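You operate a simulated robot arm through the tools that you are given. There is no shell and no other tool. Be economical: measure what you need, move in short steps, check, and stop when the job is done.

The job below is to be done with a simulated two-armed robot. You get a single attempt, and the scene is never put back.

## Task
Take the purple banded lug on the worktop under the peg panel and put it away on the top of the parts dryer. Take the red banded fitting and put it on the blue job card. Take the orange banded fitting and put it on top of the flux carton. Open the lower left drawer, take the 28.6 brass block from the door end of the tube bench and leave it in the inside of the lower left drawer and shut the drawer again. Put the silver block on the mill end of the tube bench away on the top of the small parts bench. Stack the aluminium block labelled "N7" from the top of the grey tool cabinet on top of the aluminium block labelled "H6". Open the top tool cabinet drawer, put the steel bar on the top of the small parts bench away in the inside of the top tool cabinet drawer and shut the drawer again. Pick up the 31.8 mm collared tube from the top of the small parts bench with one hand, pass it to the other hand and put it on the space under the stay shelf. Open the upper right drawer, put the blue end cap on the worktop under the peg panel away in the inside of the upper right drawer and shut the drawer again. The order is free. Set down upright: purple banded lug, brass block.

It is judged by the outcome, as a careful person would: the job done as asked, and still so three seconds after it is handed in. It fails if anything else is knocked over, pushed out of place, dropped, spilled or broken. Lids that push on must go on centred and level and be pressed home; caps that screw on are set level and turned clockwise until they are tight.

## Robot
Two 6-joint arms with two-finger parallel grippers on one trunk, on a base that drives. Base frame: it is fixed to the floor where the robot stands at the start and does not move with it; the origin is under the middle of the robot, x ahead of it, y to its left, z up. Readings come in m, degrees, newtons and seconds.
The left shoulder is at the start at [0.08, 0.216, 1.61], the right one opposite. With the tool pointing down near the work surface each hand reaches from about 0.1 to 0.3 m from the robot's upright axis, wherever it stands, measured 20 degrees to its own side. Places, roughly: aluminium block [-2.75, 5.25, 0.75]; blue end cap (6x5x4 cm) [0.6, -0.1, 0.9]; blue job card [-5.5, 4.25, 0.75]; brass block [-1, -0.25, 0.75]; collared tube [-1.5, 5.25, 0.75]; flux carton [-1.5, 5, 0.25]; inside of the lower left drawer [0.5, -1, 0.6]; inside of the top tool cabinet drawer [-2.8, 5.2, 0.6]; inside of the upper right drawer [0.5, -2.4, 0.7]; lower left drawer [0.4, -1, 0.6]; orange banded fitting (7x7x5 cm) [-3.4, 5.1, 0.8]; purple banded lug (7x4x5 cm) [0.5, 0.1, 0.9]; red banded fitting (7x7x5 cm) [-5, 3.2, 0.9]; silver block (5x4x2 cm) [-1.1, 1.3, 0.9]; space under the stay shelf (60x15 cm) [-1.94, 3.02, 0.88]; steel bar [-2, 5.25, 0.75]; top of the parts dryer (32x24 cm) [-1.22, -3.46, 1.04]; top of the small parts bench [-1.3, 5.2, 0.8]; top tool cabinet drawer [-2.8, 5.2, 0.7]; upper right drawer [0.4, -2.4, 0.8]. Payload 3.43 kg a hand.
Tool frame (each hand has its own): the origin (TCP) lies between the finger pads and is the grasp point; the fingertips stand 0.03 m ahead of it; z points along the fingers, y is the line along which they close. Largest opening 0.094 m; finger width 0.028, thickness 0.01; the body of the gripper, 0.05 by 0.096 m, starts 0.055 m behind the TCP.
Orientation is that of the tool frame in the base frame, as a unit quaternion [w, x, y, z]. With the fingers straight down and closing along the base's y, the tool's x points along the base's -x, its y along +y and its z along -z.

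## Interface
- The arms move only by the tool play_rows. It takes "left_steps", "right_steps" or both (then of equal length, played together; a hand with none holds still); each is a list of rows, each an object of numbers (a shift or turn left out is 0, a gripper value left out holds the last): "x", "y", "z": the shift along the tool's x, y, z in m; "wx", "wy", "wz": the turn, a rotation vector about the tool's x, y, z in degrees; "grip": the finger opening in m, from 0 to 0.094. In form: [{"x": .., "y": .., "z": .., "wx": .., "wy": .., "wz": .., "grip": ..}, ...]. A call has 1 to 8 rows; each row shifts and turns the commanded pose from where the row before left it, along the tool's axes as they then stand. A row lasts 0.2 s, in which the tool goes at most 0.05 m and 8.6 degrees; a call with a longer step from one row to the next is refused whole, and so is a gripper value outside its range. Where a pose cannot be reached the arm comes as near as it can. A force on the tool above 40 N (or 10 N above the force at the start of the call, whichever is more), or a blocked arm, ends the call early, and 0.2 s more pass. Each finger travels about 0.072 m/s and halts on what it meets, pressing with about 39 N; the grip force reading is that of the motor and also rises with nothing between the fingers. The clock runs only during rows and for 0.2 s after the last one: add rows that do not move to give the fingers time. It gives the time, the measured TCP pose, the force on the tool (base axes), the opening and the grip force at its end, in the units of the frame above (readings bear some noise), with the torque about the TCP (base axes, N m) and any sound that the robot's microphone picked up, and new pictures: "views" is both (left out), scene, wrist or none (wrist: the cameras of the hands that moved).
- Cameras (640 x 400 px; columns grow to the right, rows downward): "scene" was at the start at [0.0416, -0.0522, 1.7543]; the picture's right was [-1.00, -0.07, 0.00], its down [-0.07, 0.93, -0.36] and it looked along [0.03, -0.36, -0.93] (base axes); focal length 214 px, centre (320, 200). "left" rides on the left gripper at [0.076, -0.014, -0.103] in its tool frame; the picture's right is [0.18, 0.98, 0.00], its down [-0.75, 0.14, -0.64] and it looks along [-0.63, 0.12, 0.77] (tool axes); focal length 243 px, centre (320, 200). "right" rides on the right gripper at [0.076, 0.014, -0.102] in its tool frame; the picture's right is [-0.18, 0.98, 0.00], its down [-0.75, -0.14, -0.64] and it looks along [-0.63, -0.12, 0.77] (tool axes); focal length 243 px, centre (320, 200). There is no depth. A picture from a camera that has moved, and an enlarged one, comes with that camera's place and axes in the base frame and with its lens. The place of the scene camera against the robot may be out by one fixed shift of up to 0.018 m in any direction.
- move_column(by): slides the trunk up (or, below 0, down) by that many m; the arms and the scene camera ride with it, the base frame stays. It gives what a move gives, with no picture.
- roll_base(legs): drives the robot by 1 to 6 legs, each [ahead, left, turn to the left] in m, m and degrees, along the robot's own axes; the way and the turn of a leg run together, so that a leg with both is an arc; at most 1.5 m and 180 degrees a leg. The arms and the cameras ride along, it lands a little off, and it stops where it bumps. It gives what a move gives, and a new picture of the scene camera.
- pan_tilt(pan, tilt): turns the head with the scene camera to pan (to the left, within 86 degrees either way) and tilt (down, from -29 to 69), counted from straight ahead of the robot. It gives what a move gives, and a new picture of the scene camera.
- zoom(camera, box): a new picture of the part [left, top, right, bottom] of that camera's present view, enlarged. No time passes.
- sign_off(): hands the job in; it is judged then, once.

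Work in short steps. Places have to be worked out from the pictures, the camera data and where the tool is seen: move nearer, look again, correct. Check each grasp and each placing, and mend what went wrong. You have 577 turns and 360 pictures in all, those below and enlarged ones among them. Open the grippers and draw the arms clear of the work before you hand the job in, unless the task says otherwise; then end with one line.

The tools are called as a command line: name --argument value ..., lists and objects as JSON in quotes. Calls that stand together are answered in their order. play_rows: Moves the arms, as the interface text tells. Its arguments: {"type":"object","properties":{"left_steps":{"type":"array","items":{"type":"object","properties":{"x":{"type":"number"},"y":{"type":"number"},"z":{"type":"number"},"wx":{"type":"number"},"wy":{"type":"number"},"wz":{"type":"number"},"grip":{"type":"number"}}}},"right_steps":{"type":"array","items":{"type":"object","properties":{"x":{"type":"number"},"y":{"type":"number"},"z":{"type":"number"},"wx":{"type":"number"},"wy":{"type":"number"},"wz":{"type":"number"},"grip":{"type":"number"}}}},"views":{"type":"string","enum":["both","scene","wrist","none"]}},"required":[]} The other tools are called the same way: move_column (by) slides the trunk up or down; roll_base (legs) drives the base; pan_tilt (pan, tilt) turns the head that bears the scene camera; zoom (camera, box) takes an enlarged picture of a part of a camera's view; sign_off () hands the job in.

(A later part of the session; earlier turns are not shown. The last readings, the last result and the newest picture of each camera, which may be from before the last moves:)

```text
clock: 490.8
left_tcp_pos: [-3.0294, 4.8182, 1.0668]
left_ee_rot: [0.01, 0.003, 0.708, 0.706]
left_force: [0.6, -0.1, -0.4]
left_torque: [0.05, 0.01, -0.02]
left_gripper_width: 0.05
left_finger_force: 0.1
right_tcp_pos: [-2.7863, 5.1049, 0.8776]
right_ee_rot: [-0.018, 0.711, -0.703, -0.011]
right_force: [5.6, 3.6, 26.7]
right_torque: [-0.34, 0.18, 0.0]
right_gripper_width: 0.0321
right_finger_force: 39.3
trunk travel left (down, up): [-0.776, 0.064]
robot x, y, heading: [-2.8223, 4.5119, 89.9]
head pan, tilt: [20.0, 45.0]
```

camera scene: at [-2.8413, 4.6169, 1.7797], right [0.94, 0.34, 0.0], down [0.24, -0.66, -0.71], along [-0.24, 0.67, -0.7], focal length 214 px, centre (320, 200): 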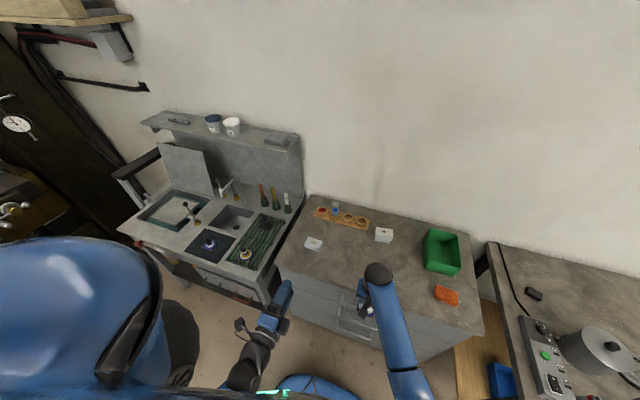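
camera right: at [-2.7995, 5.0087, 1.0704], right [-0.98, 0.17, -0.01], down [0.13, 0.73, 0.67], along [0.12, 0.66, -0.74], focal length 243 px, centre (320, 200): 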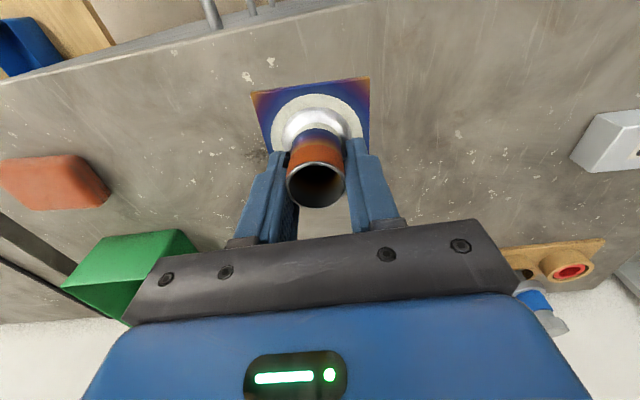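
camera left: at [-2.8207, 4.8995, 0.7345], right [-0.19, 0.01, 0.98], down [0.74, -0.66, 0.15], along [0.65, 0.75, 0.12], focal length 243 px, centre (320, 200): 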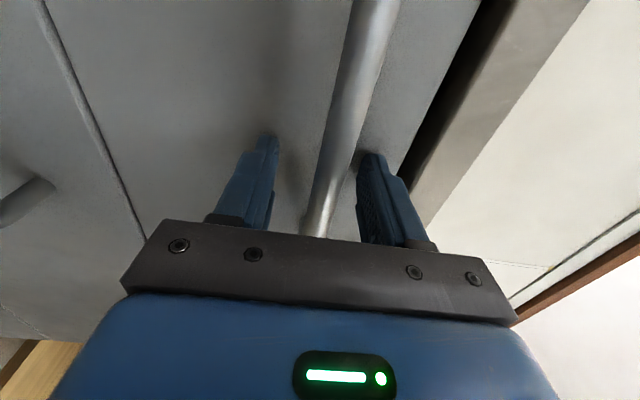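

Set down (contact 0.8785). Release, lift, then tilt the tool 45° forward.

play_rows --right_steps '[{"z": -0.002, "grip": 0.045}, {"grip": 0.065}, {}, {"z": -0.03}, {"z": -0.03}]' --views "none"

play_rows --right_steps '[{"x": 0.04, "wy": -8.5}, {"x": 0.035, "wy": -8.5}, {"wy": -8.5}, {"wy": -8.5}, {"wy": -8.5}, {}]' --views "wrist"

```text
clock: 492.0
left_tcp_pos: [-3.0296, 4.8191, 1.0654]
left_ee_rot: [0.009, 0.003, 0.71, 0.705]
left_force: [0.0, -0.5, 1.2]
left_torque: [0.0, -0.05, 0.01]
left_gripper_width: 0.0499
left_finger_force: 0.0
right_tcp_pos: [-2.7857, 5.0999, 0.9344]
right_ee_rot: [-0.016, 0.71, -0.704, -0.006]
right_force: [-0.8, -0.1, 0.4]
right_torque: [0.02, -0.01, -0.02]
right_gripper_width: 0.0649
right_finger_force: 0.0
trunk travel left (down, up): [-0.776, 0.064]
robot x, y, heading: [-2.8192, 4.5093, 90.0]
head pan, tilt: [20.0, 45.0]
```

```text
clock: 493.4
left_tcp_pos: [-3.029, 4.8205, 1.0651]
left_ee_rot: [0.01, 0.004, 0.71, 0.705]
left_force: [-0.6, 0.8, -0.9]
left_torque: [-0.03, 0.0, 0.01]
left_gripper_width: 0.05
left_finger_force: 0.1
right_tcp_pos: [-2.7853, 5.0283, 0.9286]
right_ee_rot: [-0.27, 0.66, -0.649, -0.264]
right_force: [0.6, -0.2, -1.2]
right_torque: [0.02, 0.01, -0.02]
right_gripper_width: 0.065
right_finger_force: 0.0
trunk travel left (down, up): [-0.776, 0.064]
robot x, y, heading: [-2.8244, 4.5121, 89.6]
head pan, tilt: [20.0, 45.0]
camera right: at [-2.7972, 4.9013, 0.9477], right [-0.99, 0.12, 0.12], down [0.13, 0.09, 0.99], along [0.11, 0.99, -0.1], focal length 243 px, centre (320, 200)
```

right: 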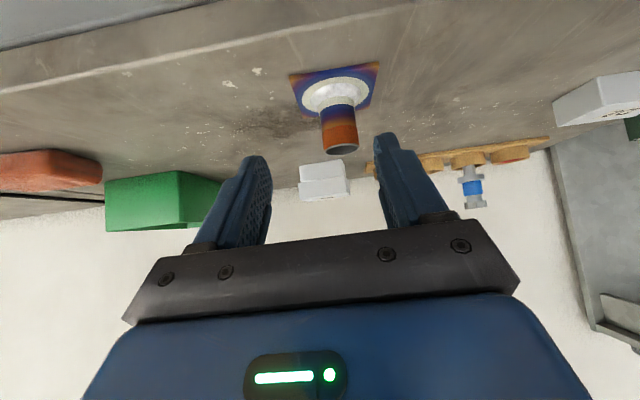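

Good view. Advance 60% of the way along the tilt.

play_rows --right_steps '[{"x": -0.008, "y": 0.003, "z": 0.026}, {"x": -0.008, "y": 0.003, "z": 0.026}, {}]' --views "wrist"

```text
clock: 494.2
left_tcp_pos: [-3.0289, 4.8197, 1.0649]
left_ee_rot: [0.009, 0.003, 0.709, 0.705]
left_force: [-0.7, 0.3, -0.2]
left_torque: [-0.01, -0.01, -0.02]
left_gripper_width: 0.0497
left_finger_force: 0.0
right_tcp_pos: [-2.7925, 5.0764, 0.9026]
right_ee_rot: [-0.27, 0.659, -0.65, -0.264]
right_force: [0.7, -0.5, -0.5]
right_torque: [0.01, 0.03, 0.03]
right_gripper_width: 0.065
right_finger_force: 0.1
trunk travel left (down, up): [-0.776, 0.064]
robot x, y, heading: [-2.817, 4.5125, 89.5]
head pan, tilt: [20.0, 45.0]
camera right: at [-2.8044, 4.949, 0.9216], right [-0.99, 0.12, 0.12], down [0.13, 0.09, 0.99], along [0.11, 0.99, -0.11], focal length 243 px, centre (320, 200)
```

right: 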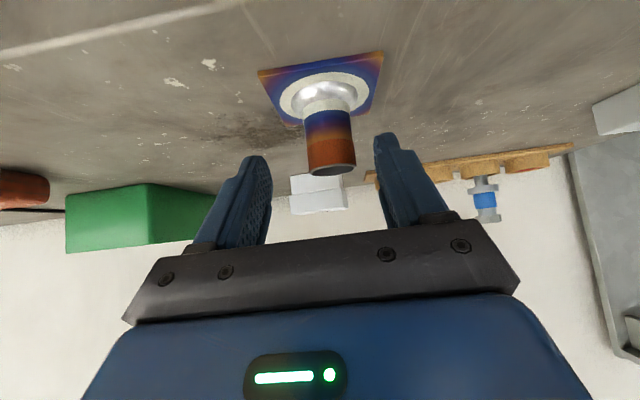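

play_rows --right_steps '[{"x": -0.004, "y": 0.005, "z": 0.016}, {"x": -0.004, "z": 0.015}, {}]' --views "wrist"

```text
clock: 495.0
left_tcp_pos: [-3.028, 4.8193, 1.0663]
left_ee_rot: [0.009, 0.004, 0.71, 0.704]
left_force: [0.3, 0.0, -0.4]
left_torque: [0.02, 0.0, 0.04]
left_gripper_width: 0.05
left_finger_force: 0.1
right_tcp_pos: [-2.7976, 5.1028, 0.8859]
right_ee_rot: [-0.27, 0.66, -0.65, -0.264]
right_force: [-0.1, -0.5, -0.5]
right_torque: [-0.03, -0.01, 0.02]
right_gripper_width: 0.065
right_finger_force: 0.1
trunk travel left (down, up): [-0.776, 0.064]
robot x, y, heading: [-2.8256, 4.5122, 89.7]
head pan, tilt: [20.0, 45.0]
camera right: at [-2.8088, 4.9759, 0.9048], right [-0.99, 0.12, 0.12], down [0.13, 0.09, 0.99], along [0.11, 0.99, -0.11], focal length 243 px, centre (320, 200)
```

right: 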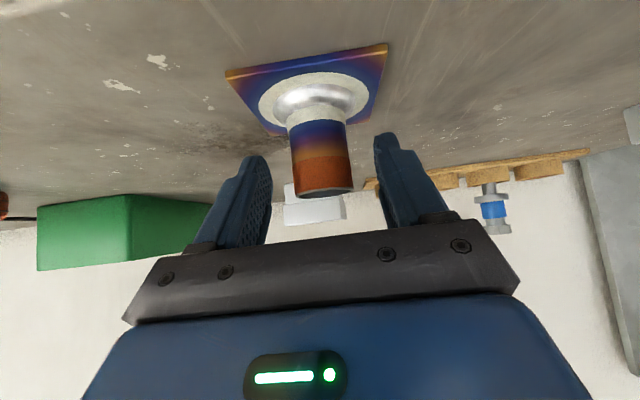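

Tube is between the fingers. Close.

play_rows --right_steps '[{"grip": 0.05}, {"grip": 0.035}, {"grip": 0.02}, {"grip": 0.015}, {}]' --views "none"

move_column --by 0.06

play_rows --right_steps '[{}]' --views "wrist"

```text
clock: 496.2
left_tcp_pos: [-3.0292, 4.8208, 1.0648]
left_ee_rot: [0.009, 0.003, 0.709, 0.705]
left_force: [0.3, 0.4, -0.5]
left_torque: [-0.02, -0.03, 0.03]
left_gripper_width: 0.0499
left_finger_force: 0.1
right_tcp_pos: [-2.797, 5.1026, 0.8838]
right_ee_rot: [-0.27, 0.659, -0.65, -0.263]
right_force: [-0.1, 0.2, -1.2]
right_torque: [0.01, -0.08, -0.01]
right_gripper_width: 0.032
right_finger_force: 38.5
trunk travel left (down, up): [-0.776, 0.064]
robot x, y, heading: [-2.8227, 4.5121, 89.6]
head pan, tilt: [20.0, 45.0]
```

```text
clock: 497.2
left_tcp_pos: [-3.0297, 4.8215, 1.1258]
left_ee_rot: [0.009, 0.004, 0.71, 0.704]
left_force: [-0.4, 0.2, -0.6]
left_torque: [0.04, 0.0, 0.02]
left_gripper_width: 0.0502
left_finger_force: 0.1
right_tcp_pos: [-2.7976, 5.1039, 0.9434]
right_ee_rot: [-0.269, 0.66, -0.65, -0.264]
right_force: [0.7, 0.4, -2.2]
right_torque: [0.0, 0.01, -0.01]
right_gripper_width: 0.0318
right_finger_force: 38.3
trunk travel left (down, up): [-0.836, 0.004]
robot x, y, heading: [-2.8228, 4.5126, 89.7]
head pan, tilt: [20.0, 45.0]
```

```text
clock: 497.6
left_tcp_pos: [-3.0286, 4.8211, 1.1242]
left_ee_rot: [0.01, 0.004, 0.709, 0.705]
left_force: [-0.1, -0.6, 0.1]
left_torque: [-0.02, -0.01, 0.02]
left_gripper_width: 0.05
left_finger_force: 0.1
right_tcp_pos: [-2.7978, 5.1031, 0.944]
right_ee_rot: [-0.27, 0.66, -0.65, -0.264]
right_force: [0.0, 0.3, -2.2]
right_torque: [0.02, -0.01, 0.0]
right_gripper_width: 0.0316
right_finger_force: 38.5
trunk travel left (down, up): [-0.836, 0.004]
robot x, y, heading: [-2.8257, 4.5145, 89.6]
head pan, tilt: [20.0, 45.0]
camera right: at [-2.8089, 4.9762, 0.9646], right [-0.99, 0.12, 0.12], down [0.13, 0.09, 0.99], along [0.11, 0.99, -0.11], focal length 243 px, centre (320, 200)
```

right: 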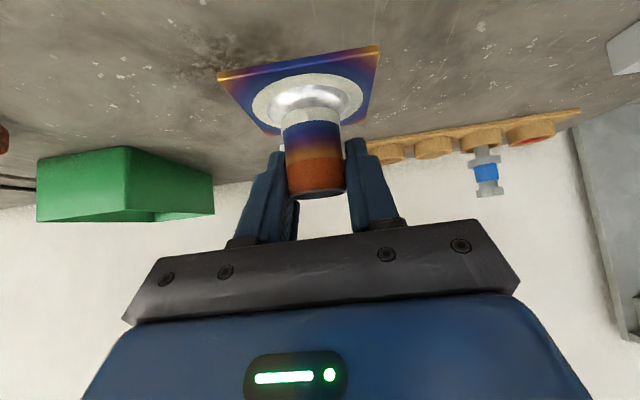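

Held. Retract, back off, and strafe right to the flux carton's x (−1.55), keeping clear of the bench items.

play_rows --right_steps '[{"x": 0.029, "z": -0.028}, {"x": 0.029, "z": -0.028}, {"x": 0.029, "z": -0.028}, {"x": 0.029, "z": -0.028}, {"x": 0.029, "z": -0.028}]' --views "none"

roll_base --legs '[[-0.19, 0, 0], [0, -1.24, 0]]'

move_column --by -0.4

pan_tilt --pan 0 --tilt 40

```text
clock: 498.8
left_tcp_pos: [-3.0283, 4.8176, 1.1263]
left_ee_rot: [0.01, 0.004, 0.71, 0.704]
left_force: [0.0, -1.1, 0.2]
left_torque: [0.01, -0.02, 0.05]
left_gripper_width: 0.0498
left_finger_force: 0.0
right_tcp_pos: [-2.7936, 4.9011, 0.9438]
right_ee_rot: [-0.27, 0.659, -0.65, -0.264]
right_force: [1.1, -0.7, -0.7]
right_torque: [-0.01, -0.03, 0.0]
right_gripper_width: 0.0317
right_finger_force: 39.0
trunk travel left (down, up): [-0.836, 0.004]
robot x, y, heading: [-2.823, 4.5113, 89.7]
head pan, tilt: [20.0, 45.0]
```

```text
clock: 506.3
left_tcp_pos: [-1.7617, 4.6249, 1.1241]
left_ee_rot: [0.007, 0.001, 0.71, 0.705]
left_force: [0.4, 0.5, 0.4]
left_torque: [-0.02, 0.01, -0.03]
left_gripper_width: 0.05
left_finger_force: 0.0
right_tcp_pos: [-1.5278, 4.7103, 0.944]
right_ee_rot: [-0.269, 0.663, -0.647, -0.264]
right_force: [-0.6, 0.1, -1.9]
right_torque: [0.0, 0.02, -0.03]
right_gripper_width: 0.0318
right_finger_force: 38.8
trunk travel left (down, up): [-0.836, 0.004]
robot x, y, heading: [-1.5536, 4.317, 90.3]
head pan, tilt: [20.0, 45.0]
camera scene: at [-1.573, 4.4293, 1.7793], right [0.94, 0.35, 0.0], down [0.25, -0.66, -0.71], along [-0.24, 0.66, -0.71], focal length 214 px, centre (320, 200)
```

scene: 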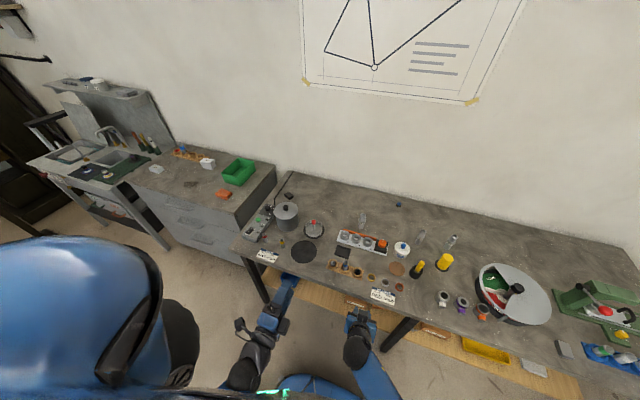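

```text
clock: 510.2
left_tcp_pos: [-1.7616, 4.6268, 0.7259]
left_ee_rot: [0.006, 0.0, 0.71, 0.704]
left_force: [-0.5, 0.5, -0.5]
left_torque: [-0.02, 0.0, -0.01]
left_gripper_width: 0.05
left_finger_force: 0.0
right_tcp_pos: [-1.527, 4.7099, 0.5437]
right_ee_rot: [-0.268, 0.663, -0.647, -0.264]
right_force: [0.4, 0.0, -1.3]
right_torque: [0.03, 0.0, 0.02]
right_gripper_width: 0.0318
right_finger_force: 39.5
trunk travel left (down, up): [-0.436, 0.404]
robot x, y, heading: [-1.5499, 4.3166, 90.0]
head pan, tilt: [20.0, 45.0]
```

```text
clock: 511.0
left_tcp_pos: [-1.7609, 4.6254, 0.7252]
left_ee_rot: [0.006, 0.0, 0.709, 0.705]
left_force: [-0.3, 0.6, 0.7]
left_torque: [0.02, 0.01, 0.01]
left_gripper_width: 0.0497
left_finger_force: 0.0
right_tcp_pos: [-1.5268, 4.7116, 0.5441]
right_ee_rot: [-0.268, 0.663, -0.646, -0.265]
right_force: [-0.3, -0.7, -0.8]
right_torque: [0.01, 0.03, 0.04]
right_gripper_width: 0.0318
right_finger_force: 39.7
trunk travel left (down, up): [-0.436, 0.404]
robot x, y, heading: [-1.5489, 4.3147, 90.5]
head pan, tilt: [0.0, 40.0]
camera scene: at [-1.5439, 4.438, 1.3866], right [1.0, 0.01, 0.0], down [0.0, -0.64, -0.77], along [0.0, 0.77, -0.64], focal length 214 px, centre (320, 200)
```

scene: 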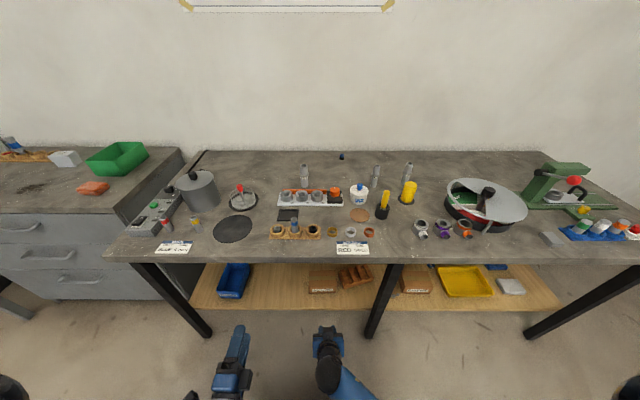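

Zoom on cartons and collared tubes for labels.

zoom --camera "scene" --box '[290, 255, 450, 335]'

zoom --camera "scene" --box '[280, 145, 440, 245]'

```text
4.00 times, centred on (370, 295) of scene
camera zoom: at [-1.5439, 4.438, 1.3866], right [1.0, 0.01, 0.0], down [0.0, -0.64, -0.77], along [0.0, 0.77, -0.64], focal length 858 px, centre (120, -180)
```

zoom: 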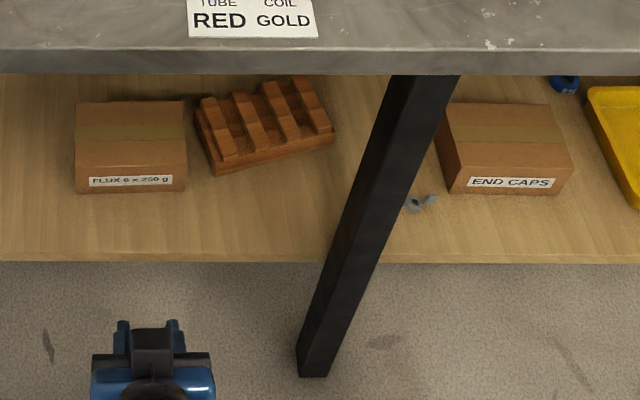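

```text
4.00 times, centred on (360, 195) of scene
camera zoom: at [-1.5439, 4.438, 1.3866], right [1.0, 0.01, 0.0], down [0.0, -0.64, -0.77], along [0.0, 0.77, -0.64], focal length 858 px, centre (160, 220)
```

zoom: 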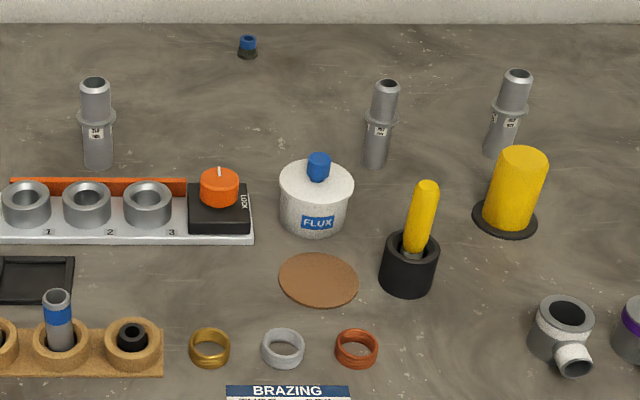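

The left carton is FLUX. Lower the trunk a bit more while raising the hand relative, so the forearm stays under the bench edge, then look from the wrist.

play_rows --right_steps '[{"x": -0.028, "z": -0.0285}, {"x": -0.028, "z": -0.0285}, {}]' --views "none"

move_column --by -0.12

play_rows --right_steps '[{}]' --views "both"

```text
clock: 511.8
left_tcp_pos: [-1.7614, 4.6261, 0.7235]
left_ee_rot: [0.006, 0.0, 0.71, 0.704]
left_force: [0.3, 0.3, 0.3]
left_torque: [0.02, 0.01, 0.0]
left_gripper_width: 0.0499
left_finger_force: 0.2
right_tcp_pos: [-1.5282, 4.7128, 0.6256]
right_ee_rot: [-0.268, 0.663, -0.647, -0.264]
right_force: [-0.2, 0.2, -1.6]
right_torque: [0.02, 0.0, -0.03]
right_gripper_width: 0.032
right_finger_force: 38.3
trunk travel left (down, up): [-0.436, 0.404]
robot x, y, heading: [-1.5502, 4.3224, 90.2]
head pan, tilt: [0.0, 40.0]
```

```text
clock: 513.3
left_tcp_pos: [-1.7615, 4.6256, 0.6036]
left_ee_rot: [0.007, -0.001, 0.709, 0.705]
left_force: [0.0, -0.2, -0.8]
left_torque: [0.03, -0.03, 0.03]
left_gripper_width: 0.05
left_finger_force: 0.1
right_tcp_pos: [-1.5282, 4.7132, 0.5055]
right_ee_rot: [-0.269, 0.663, -0.647, -0.265]
right_force: [0.2, 0.3, -2.9]
right_torque: [0.03, 0.0, 0.01]
right_gripper_width: 0.0316
right_finger_force: 39.4
trunk travel left (down, up): [-0.316, 0.524]
robot x, y, heading: [-1.5517, 4.3154, 90.3]
head pan, tilt: [0.0, 40.0]
```

```text
clock: 513.7
left_tcp_pos: [-1.7624, 4.6252, 0.6052]
left_ee_rot: [0.006, 0.0, 0.71, 0.704]
left_force: [-0.2, -0.5, 0.2]
left_torque: [-0.02, 0.03, 0.0]
left_gripper_width: 0.05
left_finger_force: 0.1
right_tcp_pos: [-1.5283, 4.712, 0.505]
right_ee_rot: [-0.269, 0.663, -0.647, -0.265]
right_force: [-1.2, 0.6, -2.1]
right_torque: [0.03, -0.03, 0.0]
right_gripper_width: 0.0317
right_finger_force: 39.1
trunk travel left (down, up): [-0.316, 0.524]
robot x, y, heading: [-1.5527, 4.3217, 90.4]
head pan, tilt: [0.0, 40.0]
camera scene: at [-1.5439, 4.4379, 1.2667], right [1.0, 0.0, 0.0], down [0.0, -0.64, -0.77], along [0.0, 0.77, -0.64], focal length 214 px, centre (320, 200)
camera right: at [-1.5394, 4.5851, 0.5248], right [-0.99, 0.11, 0.12], down [0.13, 0.09, 0.99], along [0.1, 0.99, -0.11], focal length 243 px, centre (320, 200)
```

scene: 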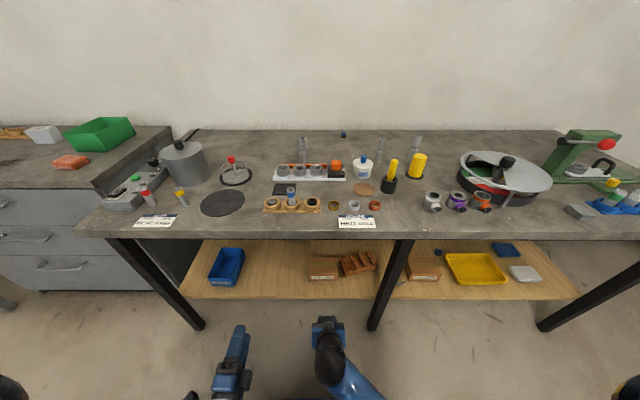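
right: 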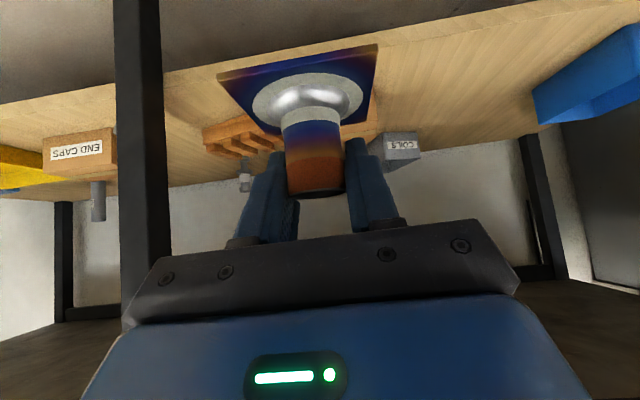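

Carton top estimated z≈0.375, centre (−1.53, 5.045). To keep the forearm under the bench edge I raise the hand relative to the shoulder and lower the trunk further.

play_rows --right_steps '[{"x": -0.028, "z": -0.0285}, {"x": -0.028, "z": -0.0285}, {"x": -0.028, "z": -0.0285}, {"x": -0.028, "z": -0.0285}, {}]' --views "none"

move_column --by -0.2

play_rows --right_steps '[{}]' --views "both"

```text
clock: 514.9
left_tcp_pos: [-1.7613, 4.6248, 0.6052]
left_ee_rot: [0.006, 0.0, 0.709, 0.705]
left_force: [1.1, 0.8, 0.0]
left_torque: [0.01, 0.04, -0.02]
left_gripper_width: 0.05
left_finger_force: 0.0
right_tcp_pos: [-1.5313, 4.7139, 0.666]
right_ee_rot: [-0.268, 0.663, -0.647, -0.265]
right_force: [-0.8, -0.4, -1.7]
right_torque: [0.02, 0.0, 0.0]
right_gripper_width: 0.0319
right_finger_force: 38.8
trunk travel left (down, up): [-0.316, 0.524]
robot x, y, heading: [-1.5499, 4.3188, 90.7]
head pan, tilt: [0.0, 40.0]
```

```text
clock: 517.1
left_tcp_pos: [-1.7619, 4.6254, 0.4057]
left_ee_rot: [0.006, 0.0, 0.709, 0.705]
left_force: [-0.3, -0.2, 0.8]
left_torque: [0.0, 0.02, -0.04]
left_gripper_width: 0.0502
left_finger_force: 0.1
right_tcp_pos: [-1.5319, 4.7122, 0.4651]
right_ee_rot: [-0.269, 0.663, -0.647, -0.265]
right_force: [0.2, 0.4, -2.2]
right_torque: [0.01, 0.01, 0.01]
right_gripper_width: 0.0316
right_finger_force: 39.2
trunk travel left (down, up): [-0.116, 0.724]
robot x, y, heading: [-1.548, 4.319, 90.6]
head pan, tilt: [0.0, 40.0]
```

```text
clock: 517.5
left_tcp_pos: [-1.7615, 4.6262, 0.4053]
left_ee_rot: [0.007, 0.0, 0.709, 0.705]
left_force: [-0.4, 0.3, -0.8]
left_torque: [-0.01, -0.03, -0.02]
left_gripper_width: 0.05
left_finger_force: 0.1
right_tcp_pos: [-1.5317, 4.7127, 0.4657]
right_ee_rot: [-0.269, 0.663, -0.646, -0.265]
right_force: [-0.7, 0.5, -1.0]
right_torque: [0.0, -0.02, 0.02]
right_gripper_width: 0.0317
right_finger_force: 38.2
trunk travel left (down, up): [-0.116, 0.724]
robot x, y, heading: [-1.5508, 4.3208, 90.4]
head pan, tilt: [0.0, 40.0]
camera scene: at [-1.5439, 4.4379, 1.0666], right [1.0, 0.0, 0.0], down [0.0, -0.64, -0.77], along [0.0, 0.77, -0.64], focal length 214 px, centre (320, 200)
camera right: at [-1.5425, 4.5855, 0.4851], right [-0.99, 0.11, 0.12], down [0.13, 0.09, 0.99], along [0.1, 0.99, -0.11], focal length 243 px, centre (320, 200)
```

scene: 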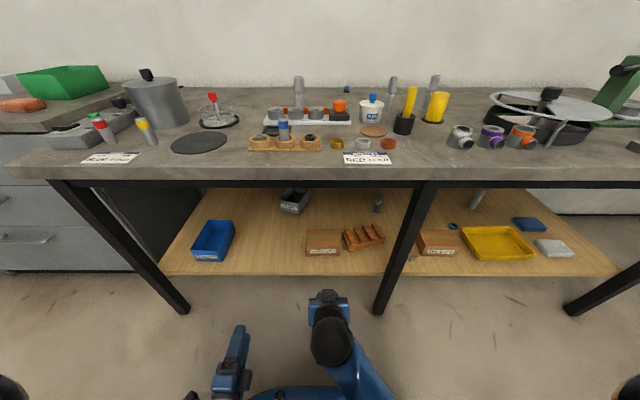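
right: 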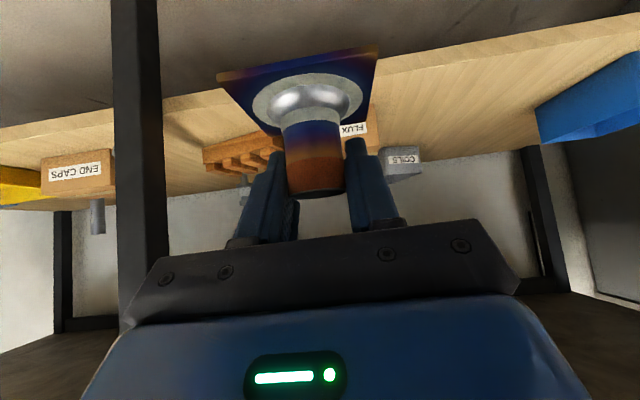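

zoom --camera "scene" --box '[270, 200, 410, 290]'

```text
4.44 times, centred on (340, 245) of scene
camera zoom: at [-1.5439, 4.4379, 1.0666], right [1.0, 0.0, 0.0], down [0.0, -0.64, -0.77], along [0.0, 0.77, -0.64], focal length 953 px, centre (231, 0)
```

zoom: 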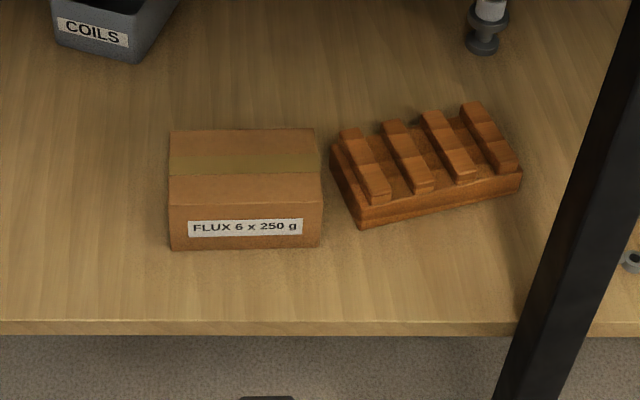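

Carton top: x −1.60…−1.465, y 4.983…5.072, z≈0.375. Drive 10 cm in and extend the hand under the bench.

roll_base --legs '[[0.1, 0, -0.4]]'

play_rows --right_steps '[{"x": -0.028, "z": 0.028}, {"x": -0.028, "z": 0.028}, {"x": -0.028, "z": 0.028}, {}]' --views "both"

```text
clock: 518.6
left_tcp_pos: [-1.7587, 4.7278, 0.4048]
left_ee_rot: [0.009, 0.003, 0.71, 0.704]
left_force: [-0.5, -0.2, 0.1]
left_torque: [0.01, 0.02, 0.02]
left_gripper_width: 0.0501
left_finger_force: 0.0
right_tcp_pos: [-1.5294, 4.8119, 0.4647]
right_ee_rot: [-0.27, 0.66, -0.65, -0.263]
right_force: [-0.8, 0.2, -1.9]
right_torque: [-0.01, 0.0, 0.0]
right_gripper_width: 0.0318
right_finger_force: 38.9
trunk travel left (down, up): [-0.116, 0.724]
robot x, y, heading: [-1.5472, 4.4158, 90.0]
head pan, tilt: [0.0, 40.0]
camera scene: at [-1.543, 4.5386, 1.0665], right [1.0, 0.0, 0.0], down [0.0, -0.64, -0.77], along [0.0, 0.77, -0.64], focal length 214 px, centre (320, 200)
```

scene: 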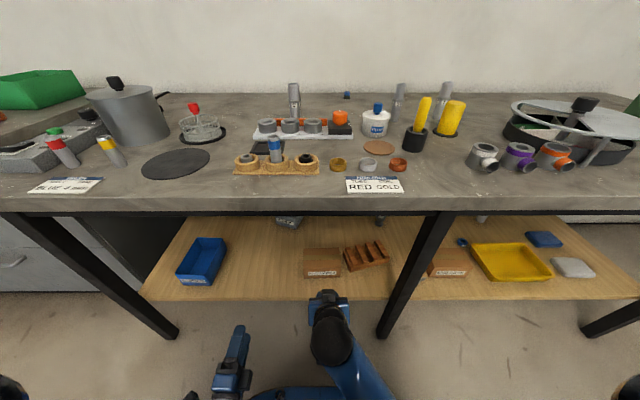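

```text
clock: 519.6
left_tcp_pos: [-1.759, 4.7283, 0.4051]
left_ee_rot: [0.009, 0.003, 0.71, 0.704]
left_force: [-0.2, 1.0, 0.6]
left_torque: [0.02, 0.04, 0.03]
left_gripper_width: 0.0502
left_finger_force: 0.1
right_tcp_pos: [-1.5307, 4.9326, 0.4612]
right_ee_rot: [-0.27, 0.66, -0.649, -0.264]
right_force: [0.1, 0.6, -1.3]
right_torque: [0.01, 0.01, -0.04]
right_gripper_width: 0.0319
right_finger_force: 39.5
trunk travel left (down, up): [-0.116, 0.724]
robot x, y, heading: [-1.5469, 4.418, 89.6]
head pan, tilt: [0.0, 40.0]
camera scene: at [-1.543, 4.5378, 1.0666], right [1.0, 0.0, 0.0], down [0.0, -0.64, -0.77], along [0.0, 0.77, -0.64], focal length 214 px, centre (320, 200)
camera right: at [-1.5427, 4.8054, 0.4819], right [-0.99, 0.12, 0.12], down [0.13, 0.09, 0.99], along [0.11, 0.99, -0.11], focal length 243 px, centre (320, 200)
```

scene: 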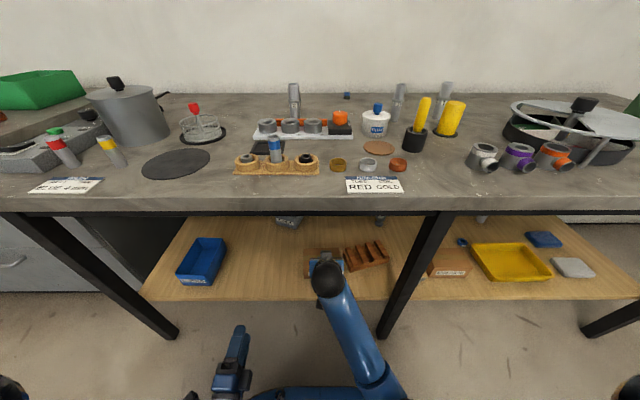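
right: 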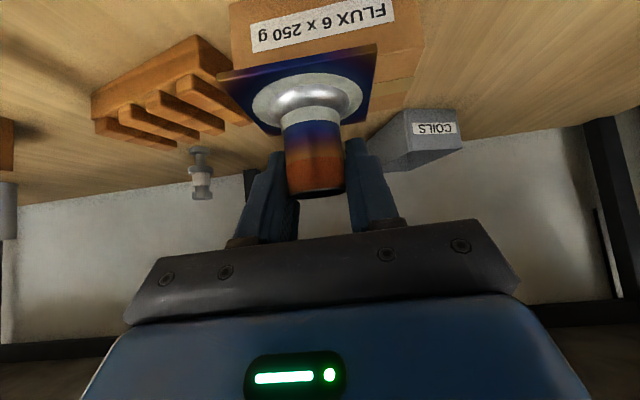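

play_rows --right_steps '[{"x": -0.024, "z": 0.023}, {"x": -0.024, "z": 0.023}, {"x": -0.02, "z": 0.019}, {}]' --views "both"

zoom --camera "scene" --box '[260, 215, 400, 305]'

```text
clock: 520.6
left_tcp_pos: [-1.7592, 4.7283, 0.4047]
left_ee_rot: [0.01, 0.004, 0.71, 0.704]
left_force: [-0.8, 0.4, 0.4]
left_torque: [0.0, 0.0, 0.0]
left_gripper_width: 0.05
left_finger_force: 0.1
right_tcp_pos: [-1.5301, 5.0255, 0.4631]
right_ee_rot: [-0.269, 0.66, -0.649, -0.264]
right_force: [0.8, 1.2, -1.3]
right_torque: [0.02, -0.04, -0.02]
right_gripper_width: 0.0319
right_finger_force: 38.8
trunk travel left (down, up): [-0.116, 0.724]
robot x, y, heading: [-1.5509, 4.419, 90.1]
head pan, tilt: [0.0, 40.0]
camera scene: at [-1.543, 4.5379, 1.0666], right [1.0, 0.0, 0.0], down [0.0, -0.64, -0.77], along [0.0, 0.77, -0.64], focal length 214 px, centre (320, 200)
camera right: at [-1.5415, 4.8999, 0.483], right [-0.99, 0.12, 0.12], down [0.13, 0.09, 0.99], along [0.11, 0.99, -0.11], focal length 243 px, centre (320, 200)
```

scene: 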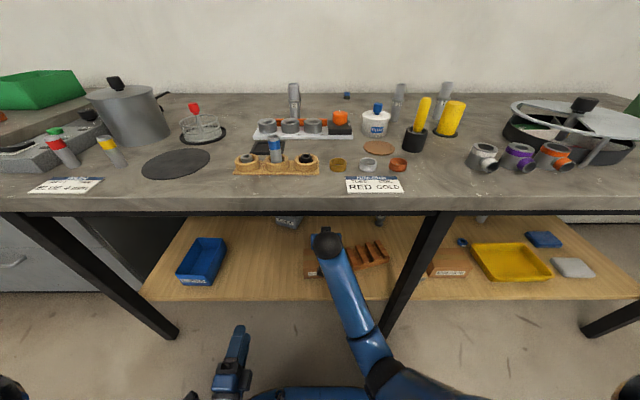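
right: 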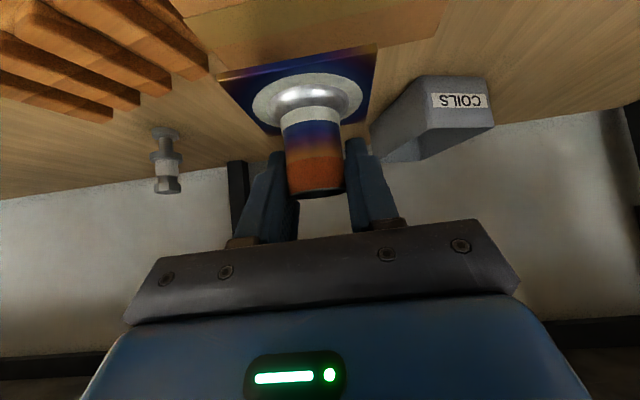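

```text
4.44 times, centred on (330, 260) of scene
camera zoom: at [-1.543, 4.5379, 1.0666], right [1.0, 0.0, 0.0], down [0.0, -0.64, -0.77], along [0.0, 0.77, -0.64], focal length 953 px, centre (276, -67)
```

zoom: 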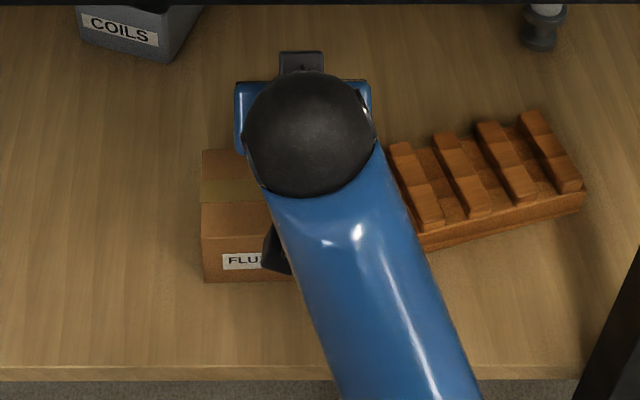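

Over the carton. Lower straight down in small steps.

play_rows --right_steps '[{"x": 0.007, "z": 0.007}, {"x": 0.007, "z": 0.007}, {"x": 0.0055, "z": 0.0055}, {"x": 0.003, "z": 0.003}, {}]' --views "wrist"

```text
clock: 521.8
left_tcp_pos: [-1.7583, 4.7275, 0.4051]
left_ee_rot: [0.009, 0.003, 0.711, 0.704]
left_force: [0.0, 0.0, 0.3]
left_torque: [-0.01, 0.01, -0.03]
left_gripper_width: 0.0503
left_finger_force: 0.0
right_tcp_pos: [-1.53, 5.0259, 0.4329]
right_ee_rot: [-0.271, 0.66, -0.649, -0.263]
right_force: [0.5, 0.2, -1.4]
right_torque: [-0.03, 0.02, 0.01]
right_gripper_width: 0.0321
right_finger_force: 38.4
trunk travel left (down, up): [-0.116, 0.724]
robot x, y, heading: [-1.5499, 4.4207, 89.6]
head pan, tilt: [0.0, 40.0]
camera right: at [-1.5419, 4.8982, 0.4525], right [-0.99, 0.12, 0.12], down [0.13, 0.09, 0.99], along [0.11, 0.99, -0.11], focal length 243 px, centre (320, 200)
```

right: 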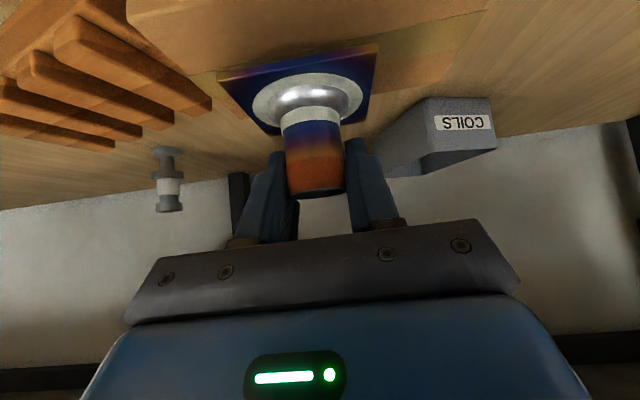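

zoom --camera "right" --box '[140, 0, 500, 200]'

```text
1.78 times, centred on (320, 100) of right
camera zoom: at [-1.5419, 4.8982, 0.4525], right [-0.99, 0.12, 0.12], down [0.13, 0.09, 0.99], along [0.11, 0.99, -0.11], focal length 431 px, centre (320, 378)
```

zoom: 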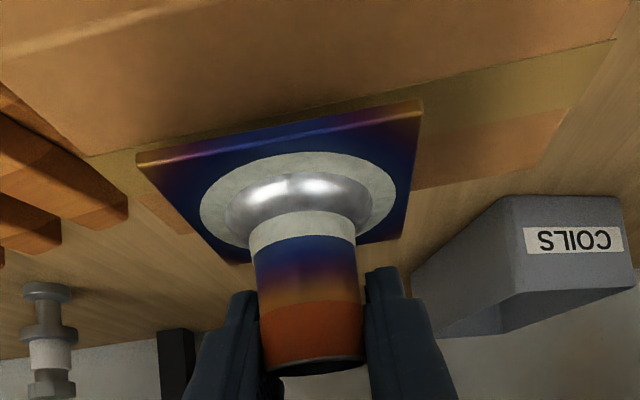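

The plate would sit at the carton's back half; shift 1.8 cm toward me, then lower on.

play_rows --right_steps '[{"x": 0.0128, "z": -0.0126}, {"x": 0.003, "z": 0.003}, {"x": 0.003, "z": 0.003}, {}]' --views "wrist"

zoom --camera "right" --box '[140, 0, 500, 200]'

```text
clock: 522.8
left_tcp_pos: [-1.7588, 4.7262, 0.4045]
left_ee_rot: [0.009, 0.002, 0.71, 0.704]
left_force: [0.0, 0.5, -0.2]
left_torque: [0.01, 0.01, 0.0]
left_gripper_width: 0.05
left_finger_force: 0.1
right_tcp_pos: [-1.5308, 5.0067, 0.4239]
right_ee_rot: [-0.27, 0.66, -0.649, -0.264]
right_force: [0.9, 0.6, -1.2]
right_torque: [0.01, -0.01, -0.03]
right_gripper_width: 0.0318
right_finger_force: 39.1
trunk travel left (down, up): [-0.116, 0.724]
robot x, y, heading: [-1.5544, 4.4177, 89.9]
head pan, tilt: [0.0, 40.0]
camera right: at [-1.5416, 4.8795, 0.4439], right [-0.99, 0.12, 0.12], down [0.13, 0.09, 0.99], along [0.11, 0.99, -0.11], focal length 243 px, centre (320, 200)
```

right: 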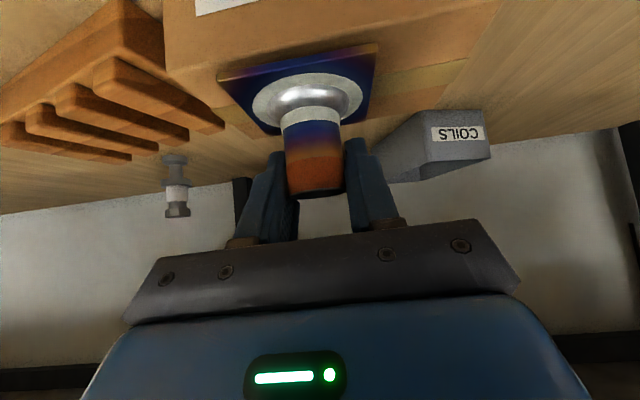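

```text
1.78 times, centred on (320, 100) of right
camera zoom: at [-1.5416, 4.8795, 0.4439], right [-0.99, 0.12, 0.12], down [0.13, 0.09, 0.99], along [0.11, 0.99, -0.11], focal length 431 px, centre (320, 378)
```

zoom: 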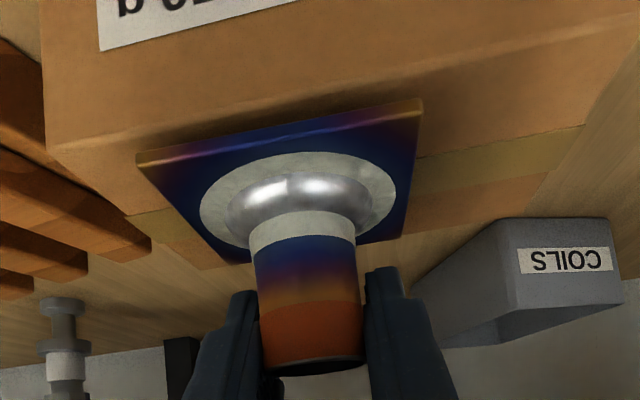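

Roughly centred now. Nudge +5 mm and lower to contact.

play_rows --right_steps '[{"x": -0.0036, "z": 0.0036}, {"x": 0.002, "z": 0.002}, {"x": 0.002, "z": 0.002}, {"x": 0.002, "z": 0.002}, {}]' --views "none"

play_rows --right_steps '[{"x": 0.002, "z": 0.002}, {"x": 0.002, "z": 0.002}, {}]' --views "wrist"

```text
clock: 524.0
left_tcp_pos: [-1.7601, 4.7285, 0.404]
left_ee_rot: [0.01, 0.003, 0.711, 0.704]
left_force: [0.1, -0.7, 0.4]
left_torque: [0.01, 0.03, 0.02]
left_gripper_width: 0.0501
left_finger_force: 0.0
right_tcp_pos: [-1.5308, 5.0116, 0.4169]
right_ee_rot: [-0.27, 0.661, -0.649, -0.264]
right_force: [0.3, 0.6, -1.3]
right_torque: [0.0, -0.01, -0.03]
right_gripper_width: 0.0318
right_finger_force: 39.3
trunk travel left (down, up): [-0.116, 0.724]
robot x, y, heading: [-1.5512, 4.4184, 89.9]
head pan, tilt: [0.0, 40.0]
```

```text
clock: 524.8
left_tcp_pos: [-1.7584, 4.7267, 0.4061]
left_ee_rot: [0.01, 0.003, 0.709, 0.706]
left_force: [0.0, 0.2, 0.9]
left_torque: [-0.02, 0.0, 0.01]
left_gripper_width: 0.0501
left_finger_force: 0.1
right_tcp_pos: [-1.531, 5.0118, 0.4141]
right_ee_rot: [-0.273, 0.658, -0.648, -0.267]
right_force: [5.7, 2.4, 24.2]
right_torque: [-0.77, -0.04, 0.07]
right_gripper_width: 0.0319
right_finger_force: 38.5
trunk travel left (down, up): [-0.116, 0.724]
robot x, y, heading: [-1.5483, 4.4187, 89.7]
head pan, tilt: [0.0, 40.0]
camera right: at [-1.5426, 4.8848, 0.4335], right [-0.99, 0.12, 0.12], down [0.13, 0.08, 0.99], along [0.11, 0.99, -0.1], focal length 243 px, centre (320, 200)
```

right: 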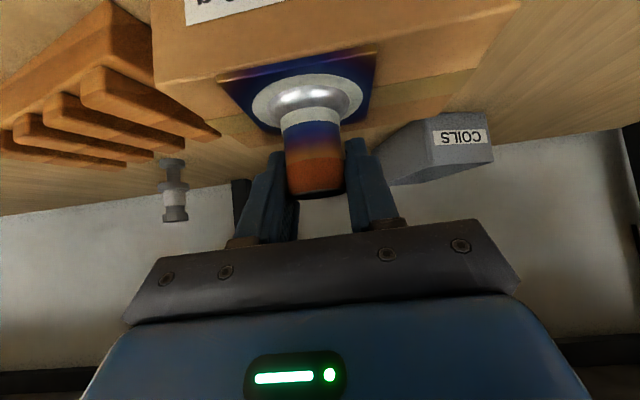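

On the carton with a small front margin. Raise 3 mm, move 1 cm inward, set down, and release.

play_rows --right_steps '[{"x": -0.003, "z": -0.003}, {"x": -0.0075, "z": 0.0075}, {"x": 0.002, "z": 0.002}, {"x": 0.0015, "z": 0.0015}, {}]' --views "wrist"

```text
clock: 526.0
left_tcp_pos: [-1.7597, 4.7266, 0.4071]
left_ee_rot: [0.008, 0.003, 0.709, 0.705]
left_force: [0.0, 1.1, 0.3]
left_torque: [0.0, -0.01, 0.0]
left_gripper_width: 0.0501
left_finger_force: 0.0
right_tcp_pos: [-1.5316, 5.0211, 0.4148]
right_ee_rot: [-0.271, 0.66, -0.648, -0.267]
right_force: [-5.5, -6.2, 26.5]
right_torque: [-0.32, 0.05, -0.08]
right_gripper_width: 0.0317
right_finger_force: 39.0
trunk travel left (down, up): [-0.116, 0.724]
robot x, y, heading: [-1.5528, 4.4193, 89.8]
head pan, tilt: [0.0, 40.0]
camera right: at [-1.5435, 4.8942, 0.4332], right [-0.99, 0.12, 0.12], down [0.13, 0.09, 0.99], along [0.11, 0.99, -0.1], focal length 243 px, centre (320, 200)
```

right: 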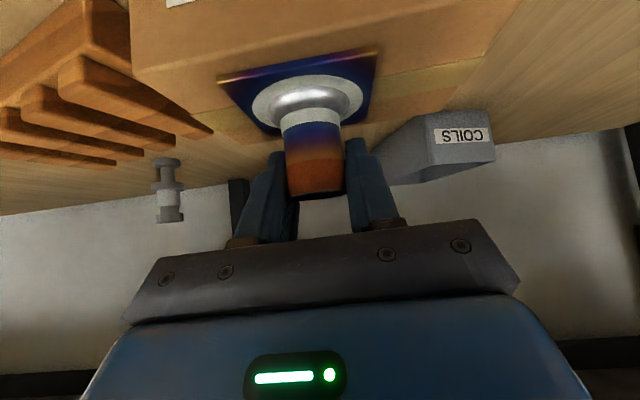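

Centred. Ease slightly, open, and back out along the tool axis.

play_rows --right_steps '[{"x": -0.0015, "z": -0.0015}, {"grip": 0.045}, {"grip": 0.06}, {}, {"z": -0.03}, {"z": -0.03}]' --views "wrist"

```text
clock: 527.4
left_tcp_pos: [-1.7603, 4.7271, 0.4049]
left_ee_rot: [0.01, 0.004, 0.71, 0.705]
left_force: [0.0, -0.7, 0.3]
left_torque: [-0.02, 0.02, 0.01]
left_gripper_width: 0.0498
left_finger_force: 0.1
right_tcp_pos: [-1.5296, 4.9796, 0.4547]
right_ee_rot: [-0.269, 0.661, -0.649, -0.265]
right_force: [-0.1, -0.8, 0.1]
right_torque: [-0.02, -0.02, -0.03]
right_gripper_width: 0.0601
right_finger_force: 0.1
trunk travel left (down, up): [-0.116, 0.724]
robot x, y, heading: [-1.5536, 4.4207, 90.0]
head pan, tilt: [0.0, 40.0]
camera right: at [-1.5422, 4.8531, 0.4745], right [-0.99, 0.12, 0.12], down [0.13, 0.09, 0.99], along [0.11, 0.99, -0.11], focal length 243 px, centre (320, 200)
```

right: 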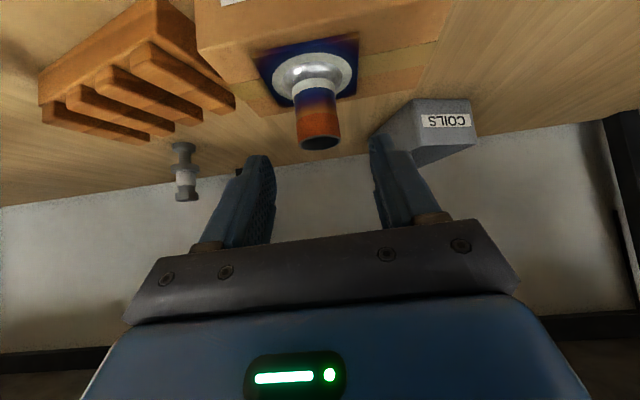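

Orange fitting rests on the flux carton. Retract the hand fully, then raise the trunk and look at the collared tubes.

play_rows --right_steps '[{"x": 0.028, "z": -0.028}, {"x": 0.028, "z": -0.028}, {"x": 0.028, "z": -0.028}, {"x": 0.028, "z": -0.028}, {"x": 0.028, "z": -0.028}]' --views "none"

roll_base --legs '[[-0.12, 0, 0]]'

move_column --by 0.4

zoom --camera "scene" --box '[270, 130, 350, 190]'

zoom --camera "scene" --box '[350, 130, 430, 190]'

```text
clock: 528.6
left_tcp_pos: [-1.7591, 4.7284, 0.4055]
left_ee_rot: [0.009, 0.003, 0.71, 0.705]
left_force: [1.4, -0.3, -0.4]
left_torque: [0.04, 0.03, 0.01]
left_gripper_width: 0.05
left_finger_force: 0.1
right_tcp_pos: [-1.5281, 4.7828, 0.4568]
right_ee_rot: [-0.269, 0.66, -0.65, -0.264]
right_force: [0.0, 0.3, 0.3]
right_torque: [-0.03, 0.01, -0.01]
right_gripper_width: 0.0603
right_finger_force: 0.1
trunk travel left (down, up): [-0.116, 0.724]
robot x, y, heading: [-1.5477, 4.4209, 89.8]
head pan, tilt: [0.0, 40.0]
```

```text
clock: 529.9
left_tcp_pos: [-1.7593, 4.6084, 0.4053]
left_ee_rot: [0.01, 0.004, 0.71, 0.704]
left_force: [0.6, -0.5, -0.6]
left_torque: [0.0, 0.01, 0.0]
left_gripper_width: 0.0502
left_finger_force: 0.0
right_tcp_pos: [-1.5283, 4.6626, 0.4584]
right_ee_rot: [-0.27, 0.66, -0.65, -0.263]
right_force: [-0.2, -0.1, 0.0]
right_torque: [-0.01, -0.02, -0.02]
right_gripper_width: 0.0598
right_finger_force: 0.0
trunk travel left (down, up): [-0.116, 0.724]
robot x, y, heading: [-1.551, 4.3007, 89.5]
head pan, tilt: [0.0, 40.0]
camera scene: at [-1.5434, 4.4179, 1.0668], right [1.0, 0.0, 0.0], down [0.0, -0.64, -0.77], along [0.0, 0.77, -0.64], focal length 214 px, centre (320, 200)
```

scene: 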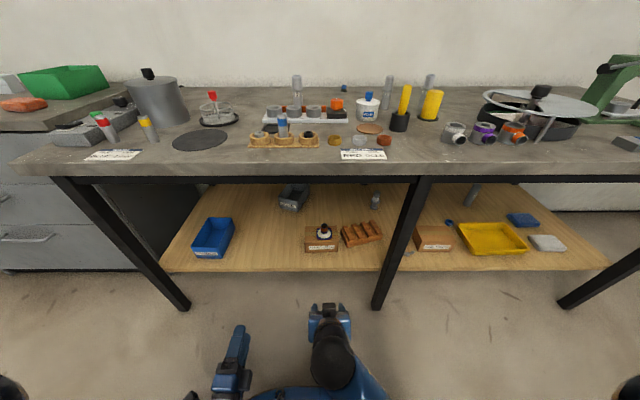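

```text
clock: 533.7
left_tcp_pos: [-1.7587, 4.6099, 0.8058]
left_ee_rot: [0.01, 0.004, 0.709, 0.705]
left_force: [-0.5, -0.2, 0.2]
left_torque: [0.0, -0.01, 0.01]
left_gripper_width: 0.0501
left_finger_force: 0.1
right_tcp_pos: [-1.5286, 4.663, 0.857]
right_ee_rot: [-0.27, 0.66, -0.65, -0.264]
right_force: [-0.3, -0.1, -0.9]
right_torque: [-0.01, 0.0, -0.01]
right_gripper_width: 0.0602
right_finger_force: 0.0
trunk travel left (down, up): [-0.516, 0.324]
robot x, y, heading: [-1.5527, 4.2964, 89.4]
head pan, tilt: [0.0, 40.0]
```

```text
6.67 times, centred on (310, 160) of scene
camera zoom: at [-1.5434, 4.4187, 1.4666], right [1.0, 0.0, 0.0], down [0.0, -0.64, -0.77], along [0.0, 0.77, -0.64], focal length 1430 px, centre (387, 467)
```

zoom: 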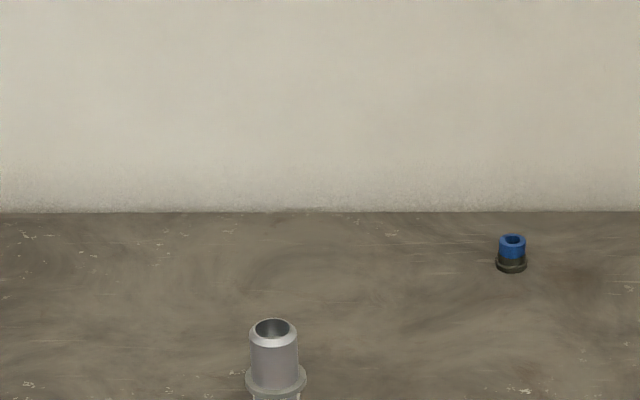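

```text
6.67 times, centred on (390, 160) of scene
camera zoom: at [-1.5434, 4.4187, 1.4666], right [1.0, 0.0, 0.0], down [0.0, -0.64, -0.77], along [0.0, 0.77, -0.64], focal length 1430 px, centre (-147, 467)
```

zoom: 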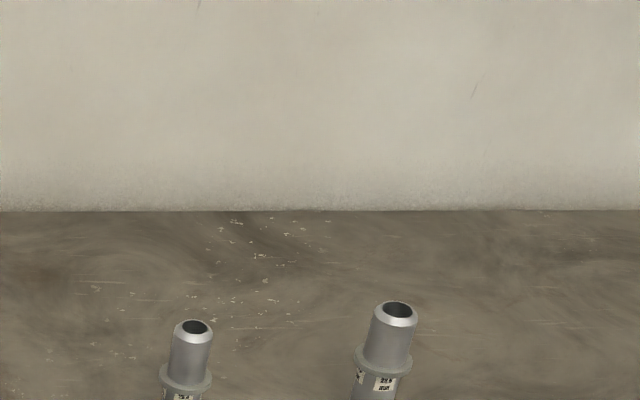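

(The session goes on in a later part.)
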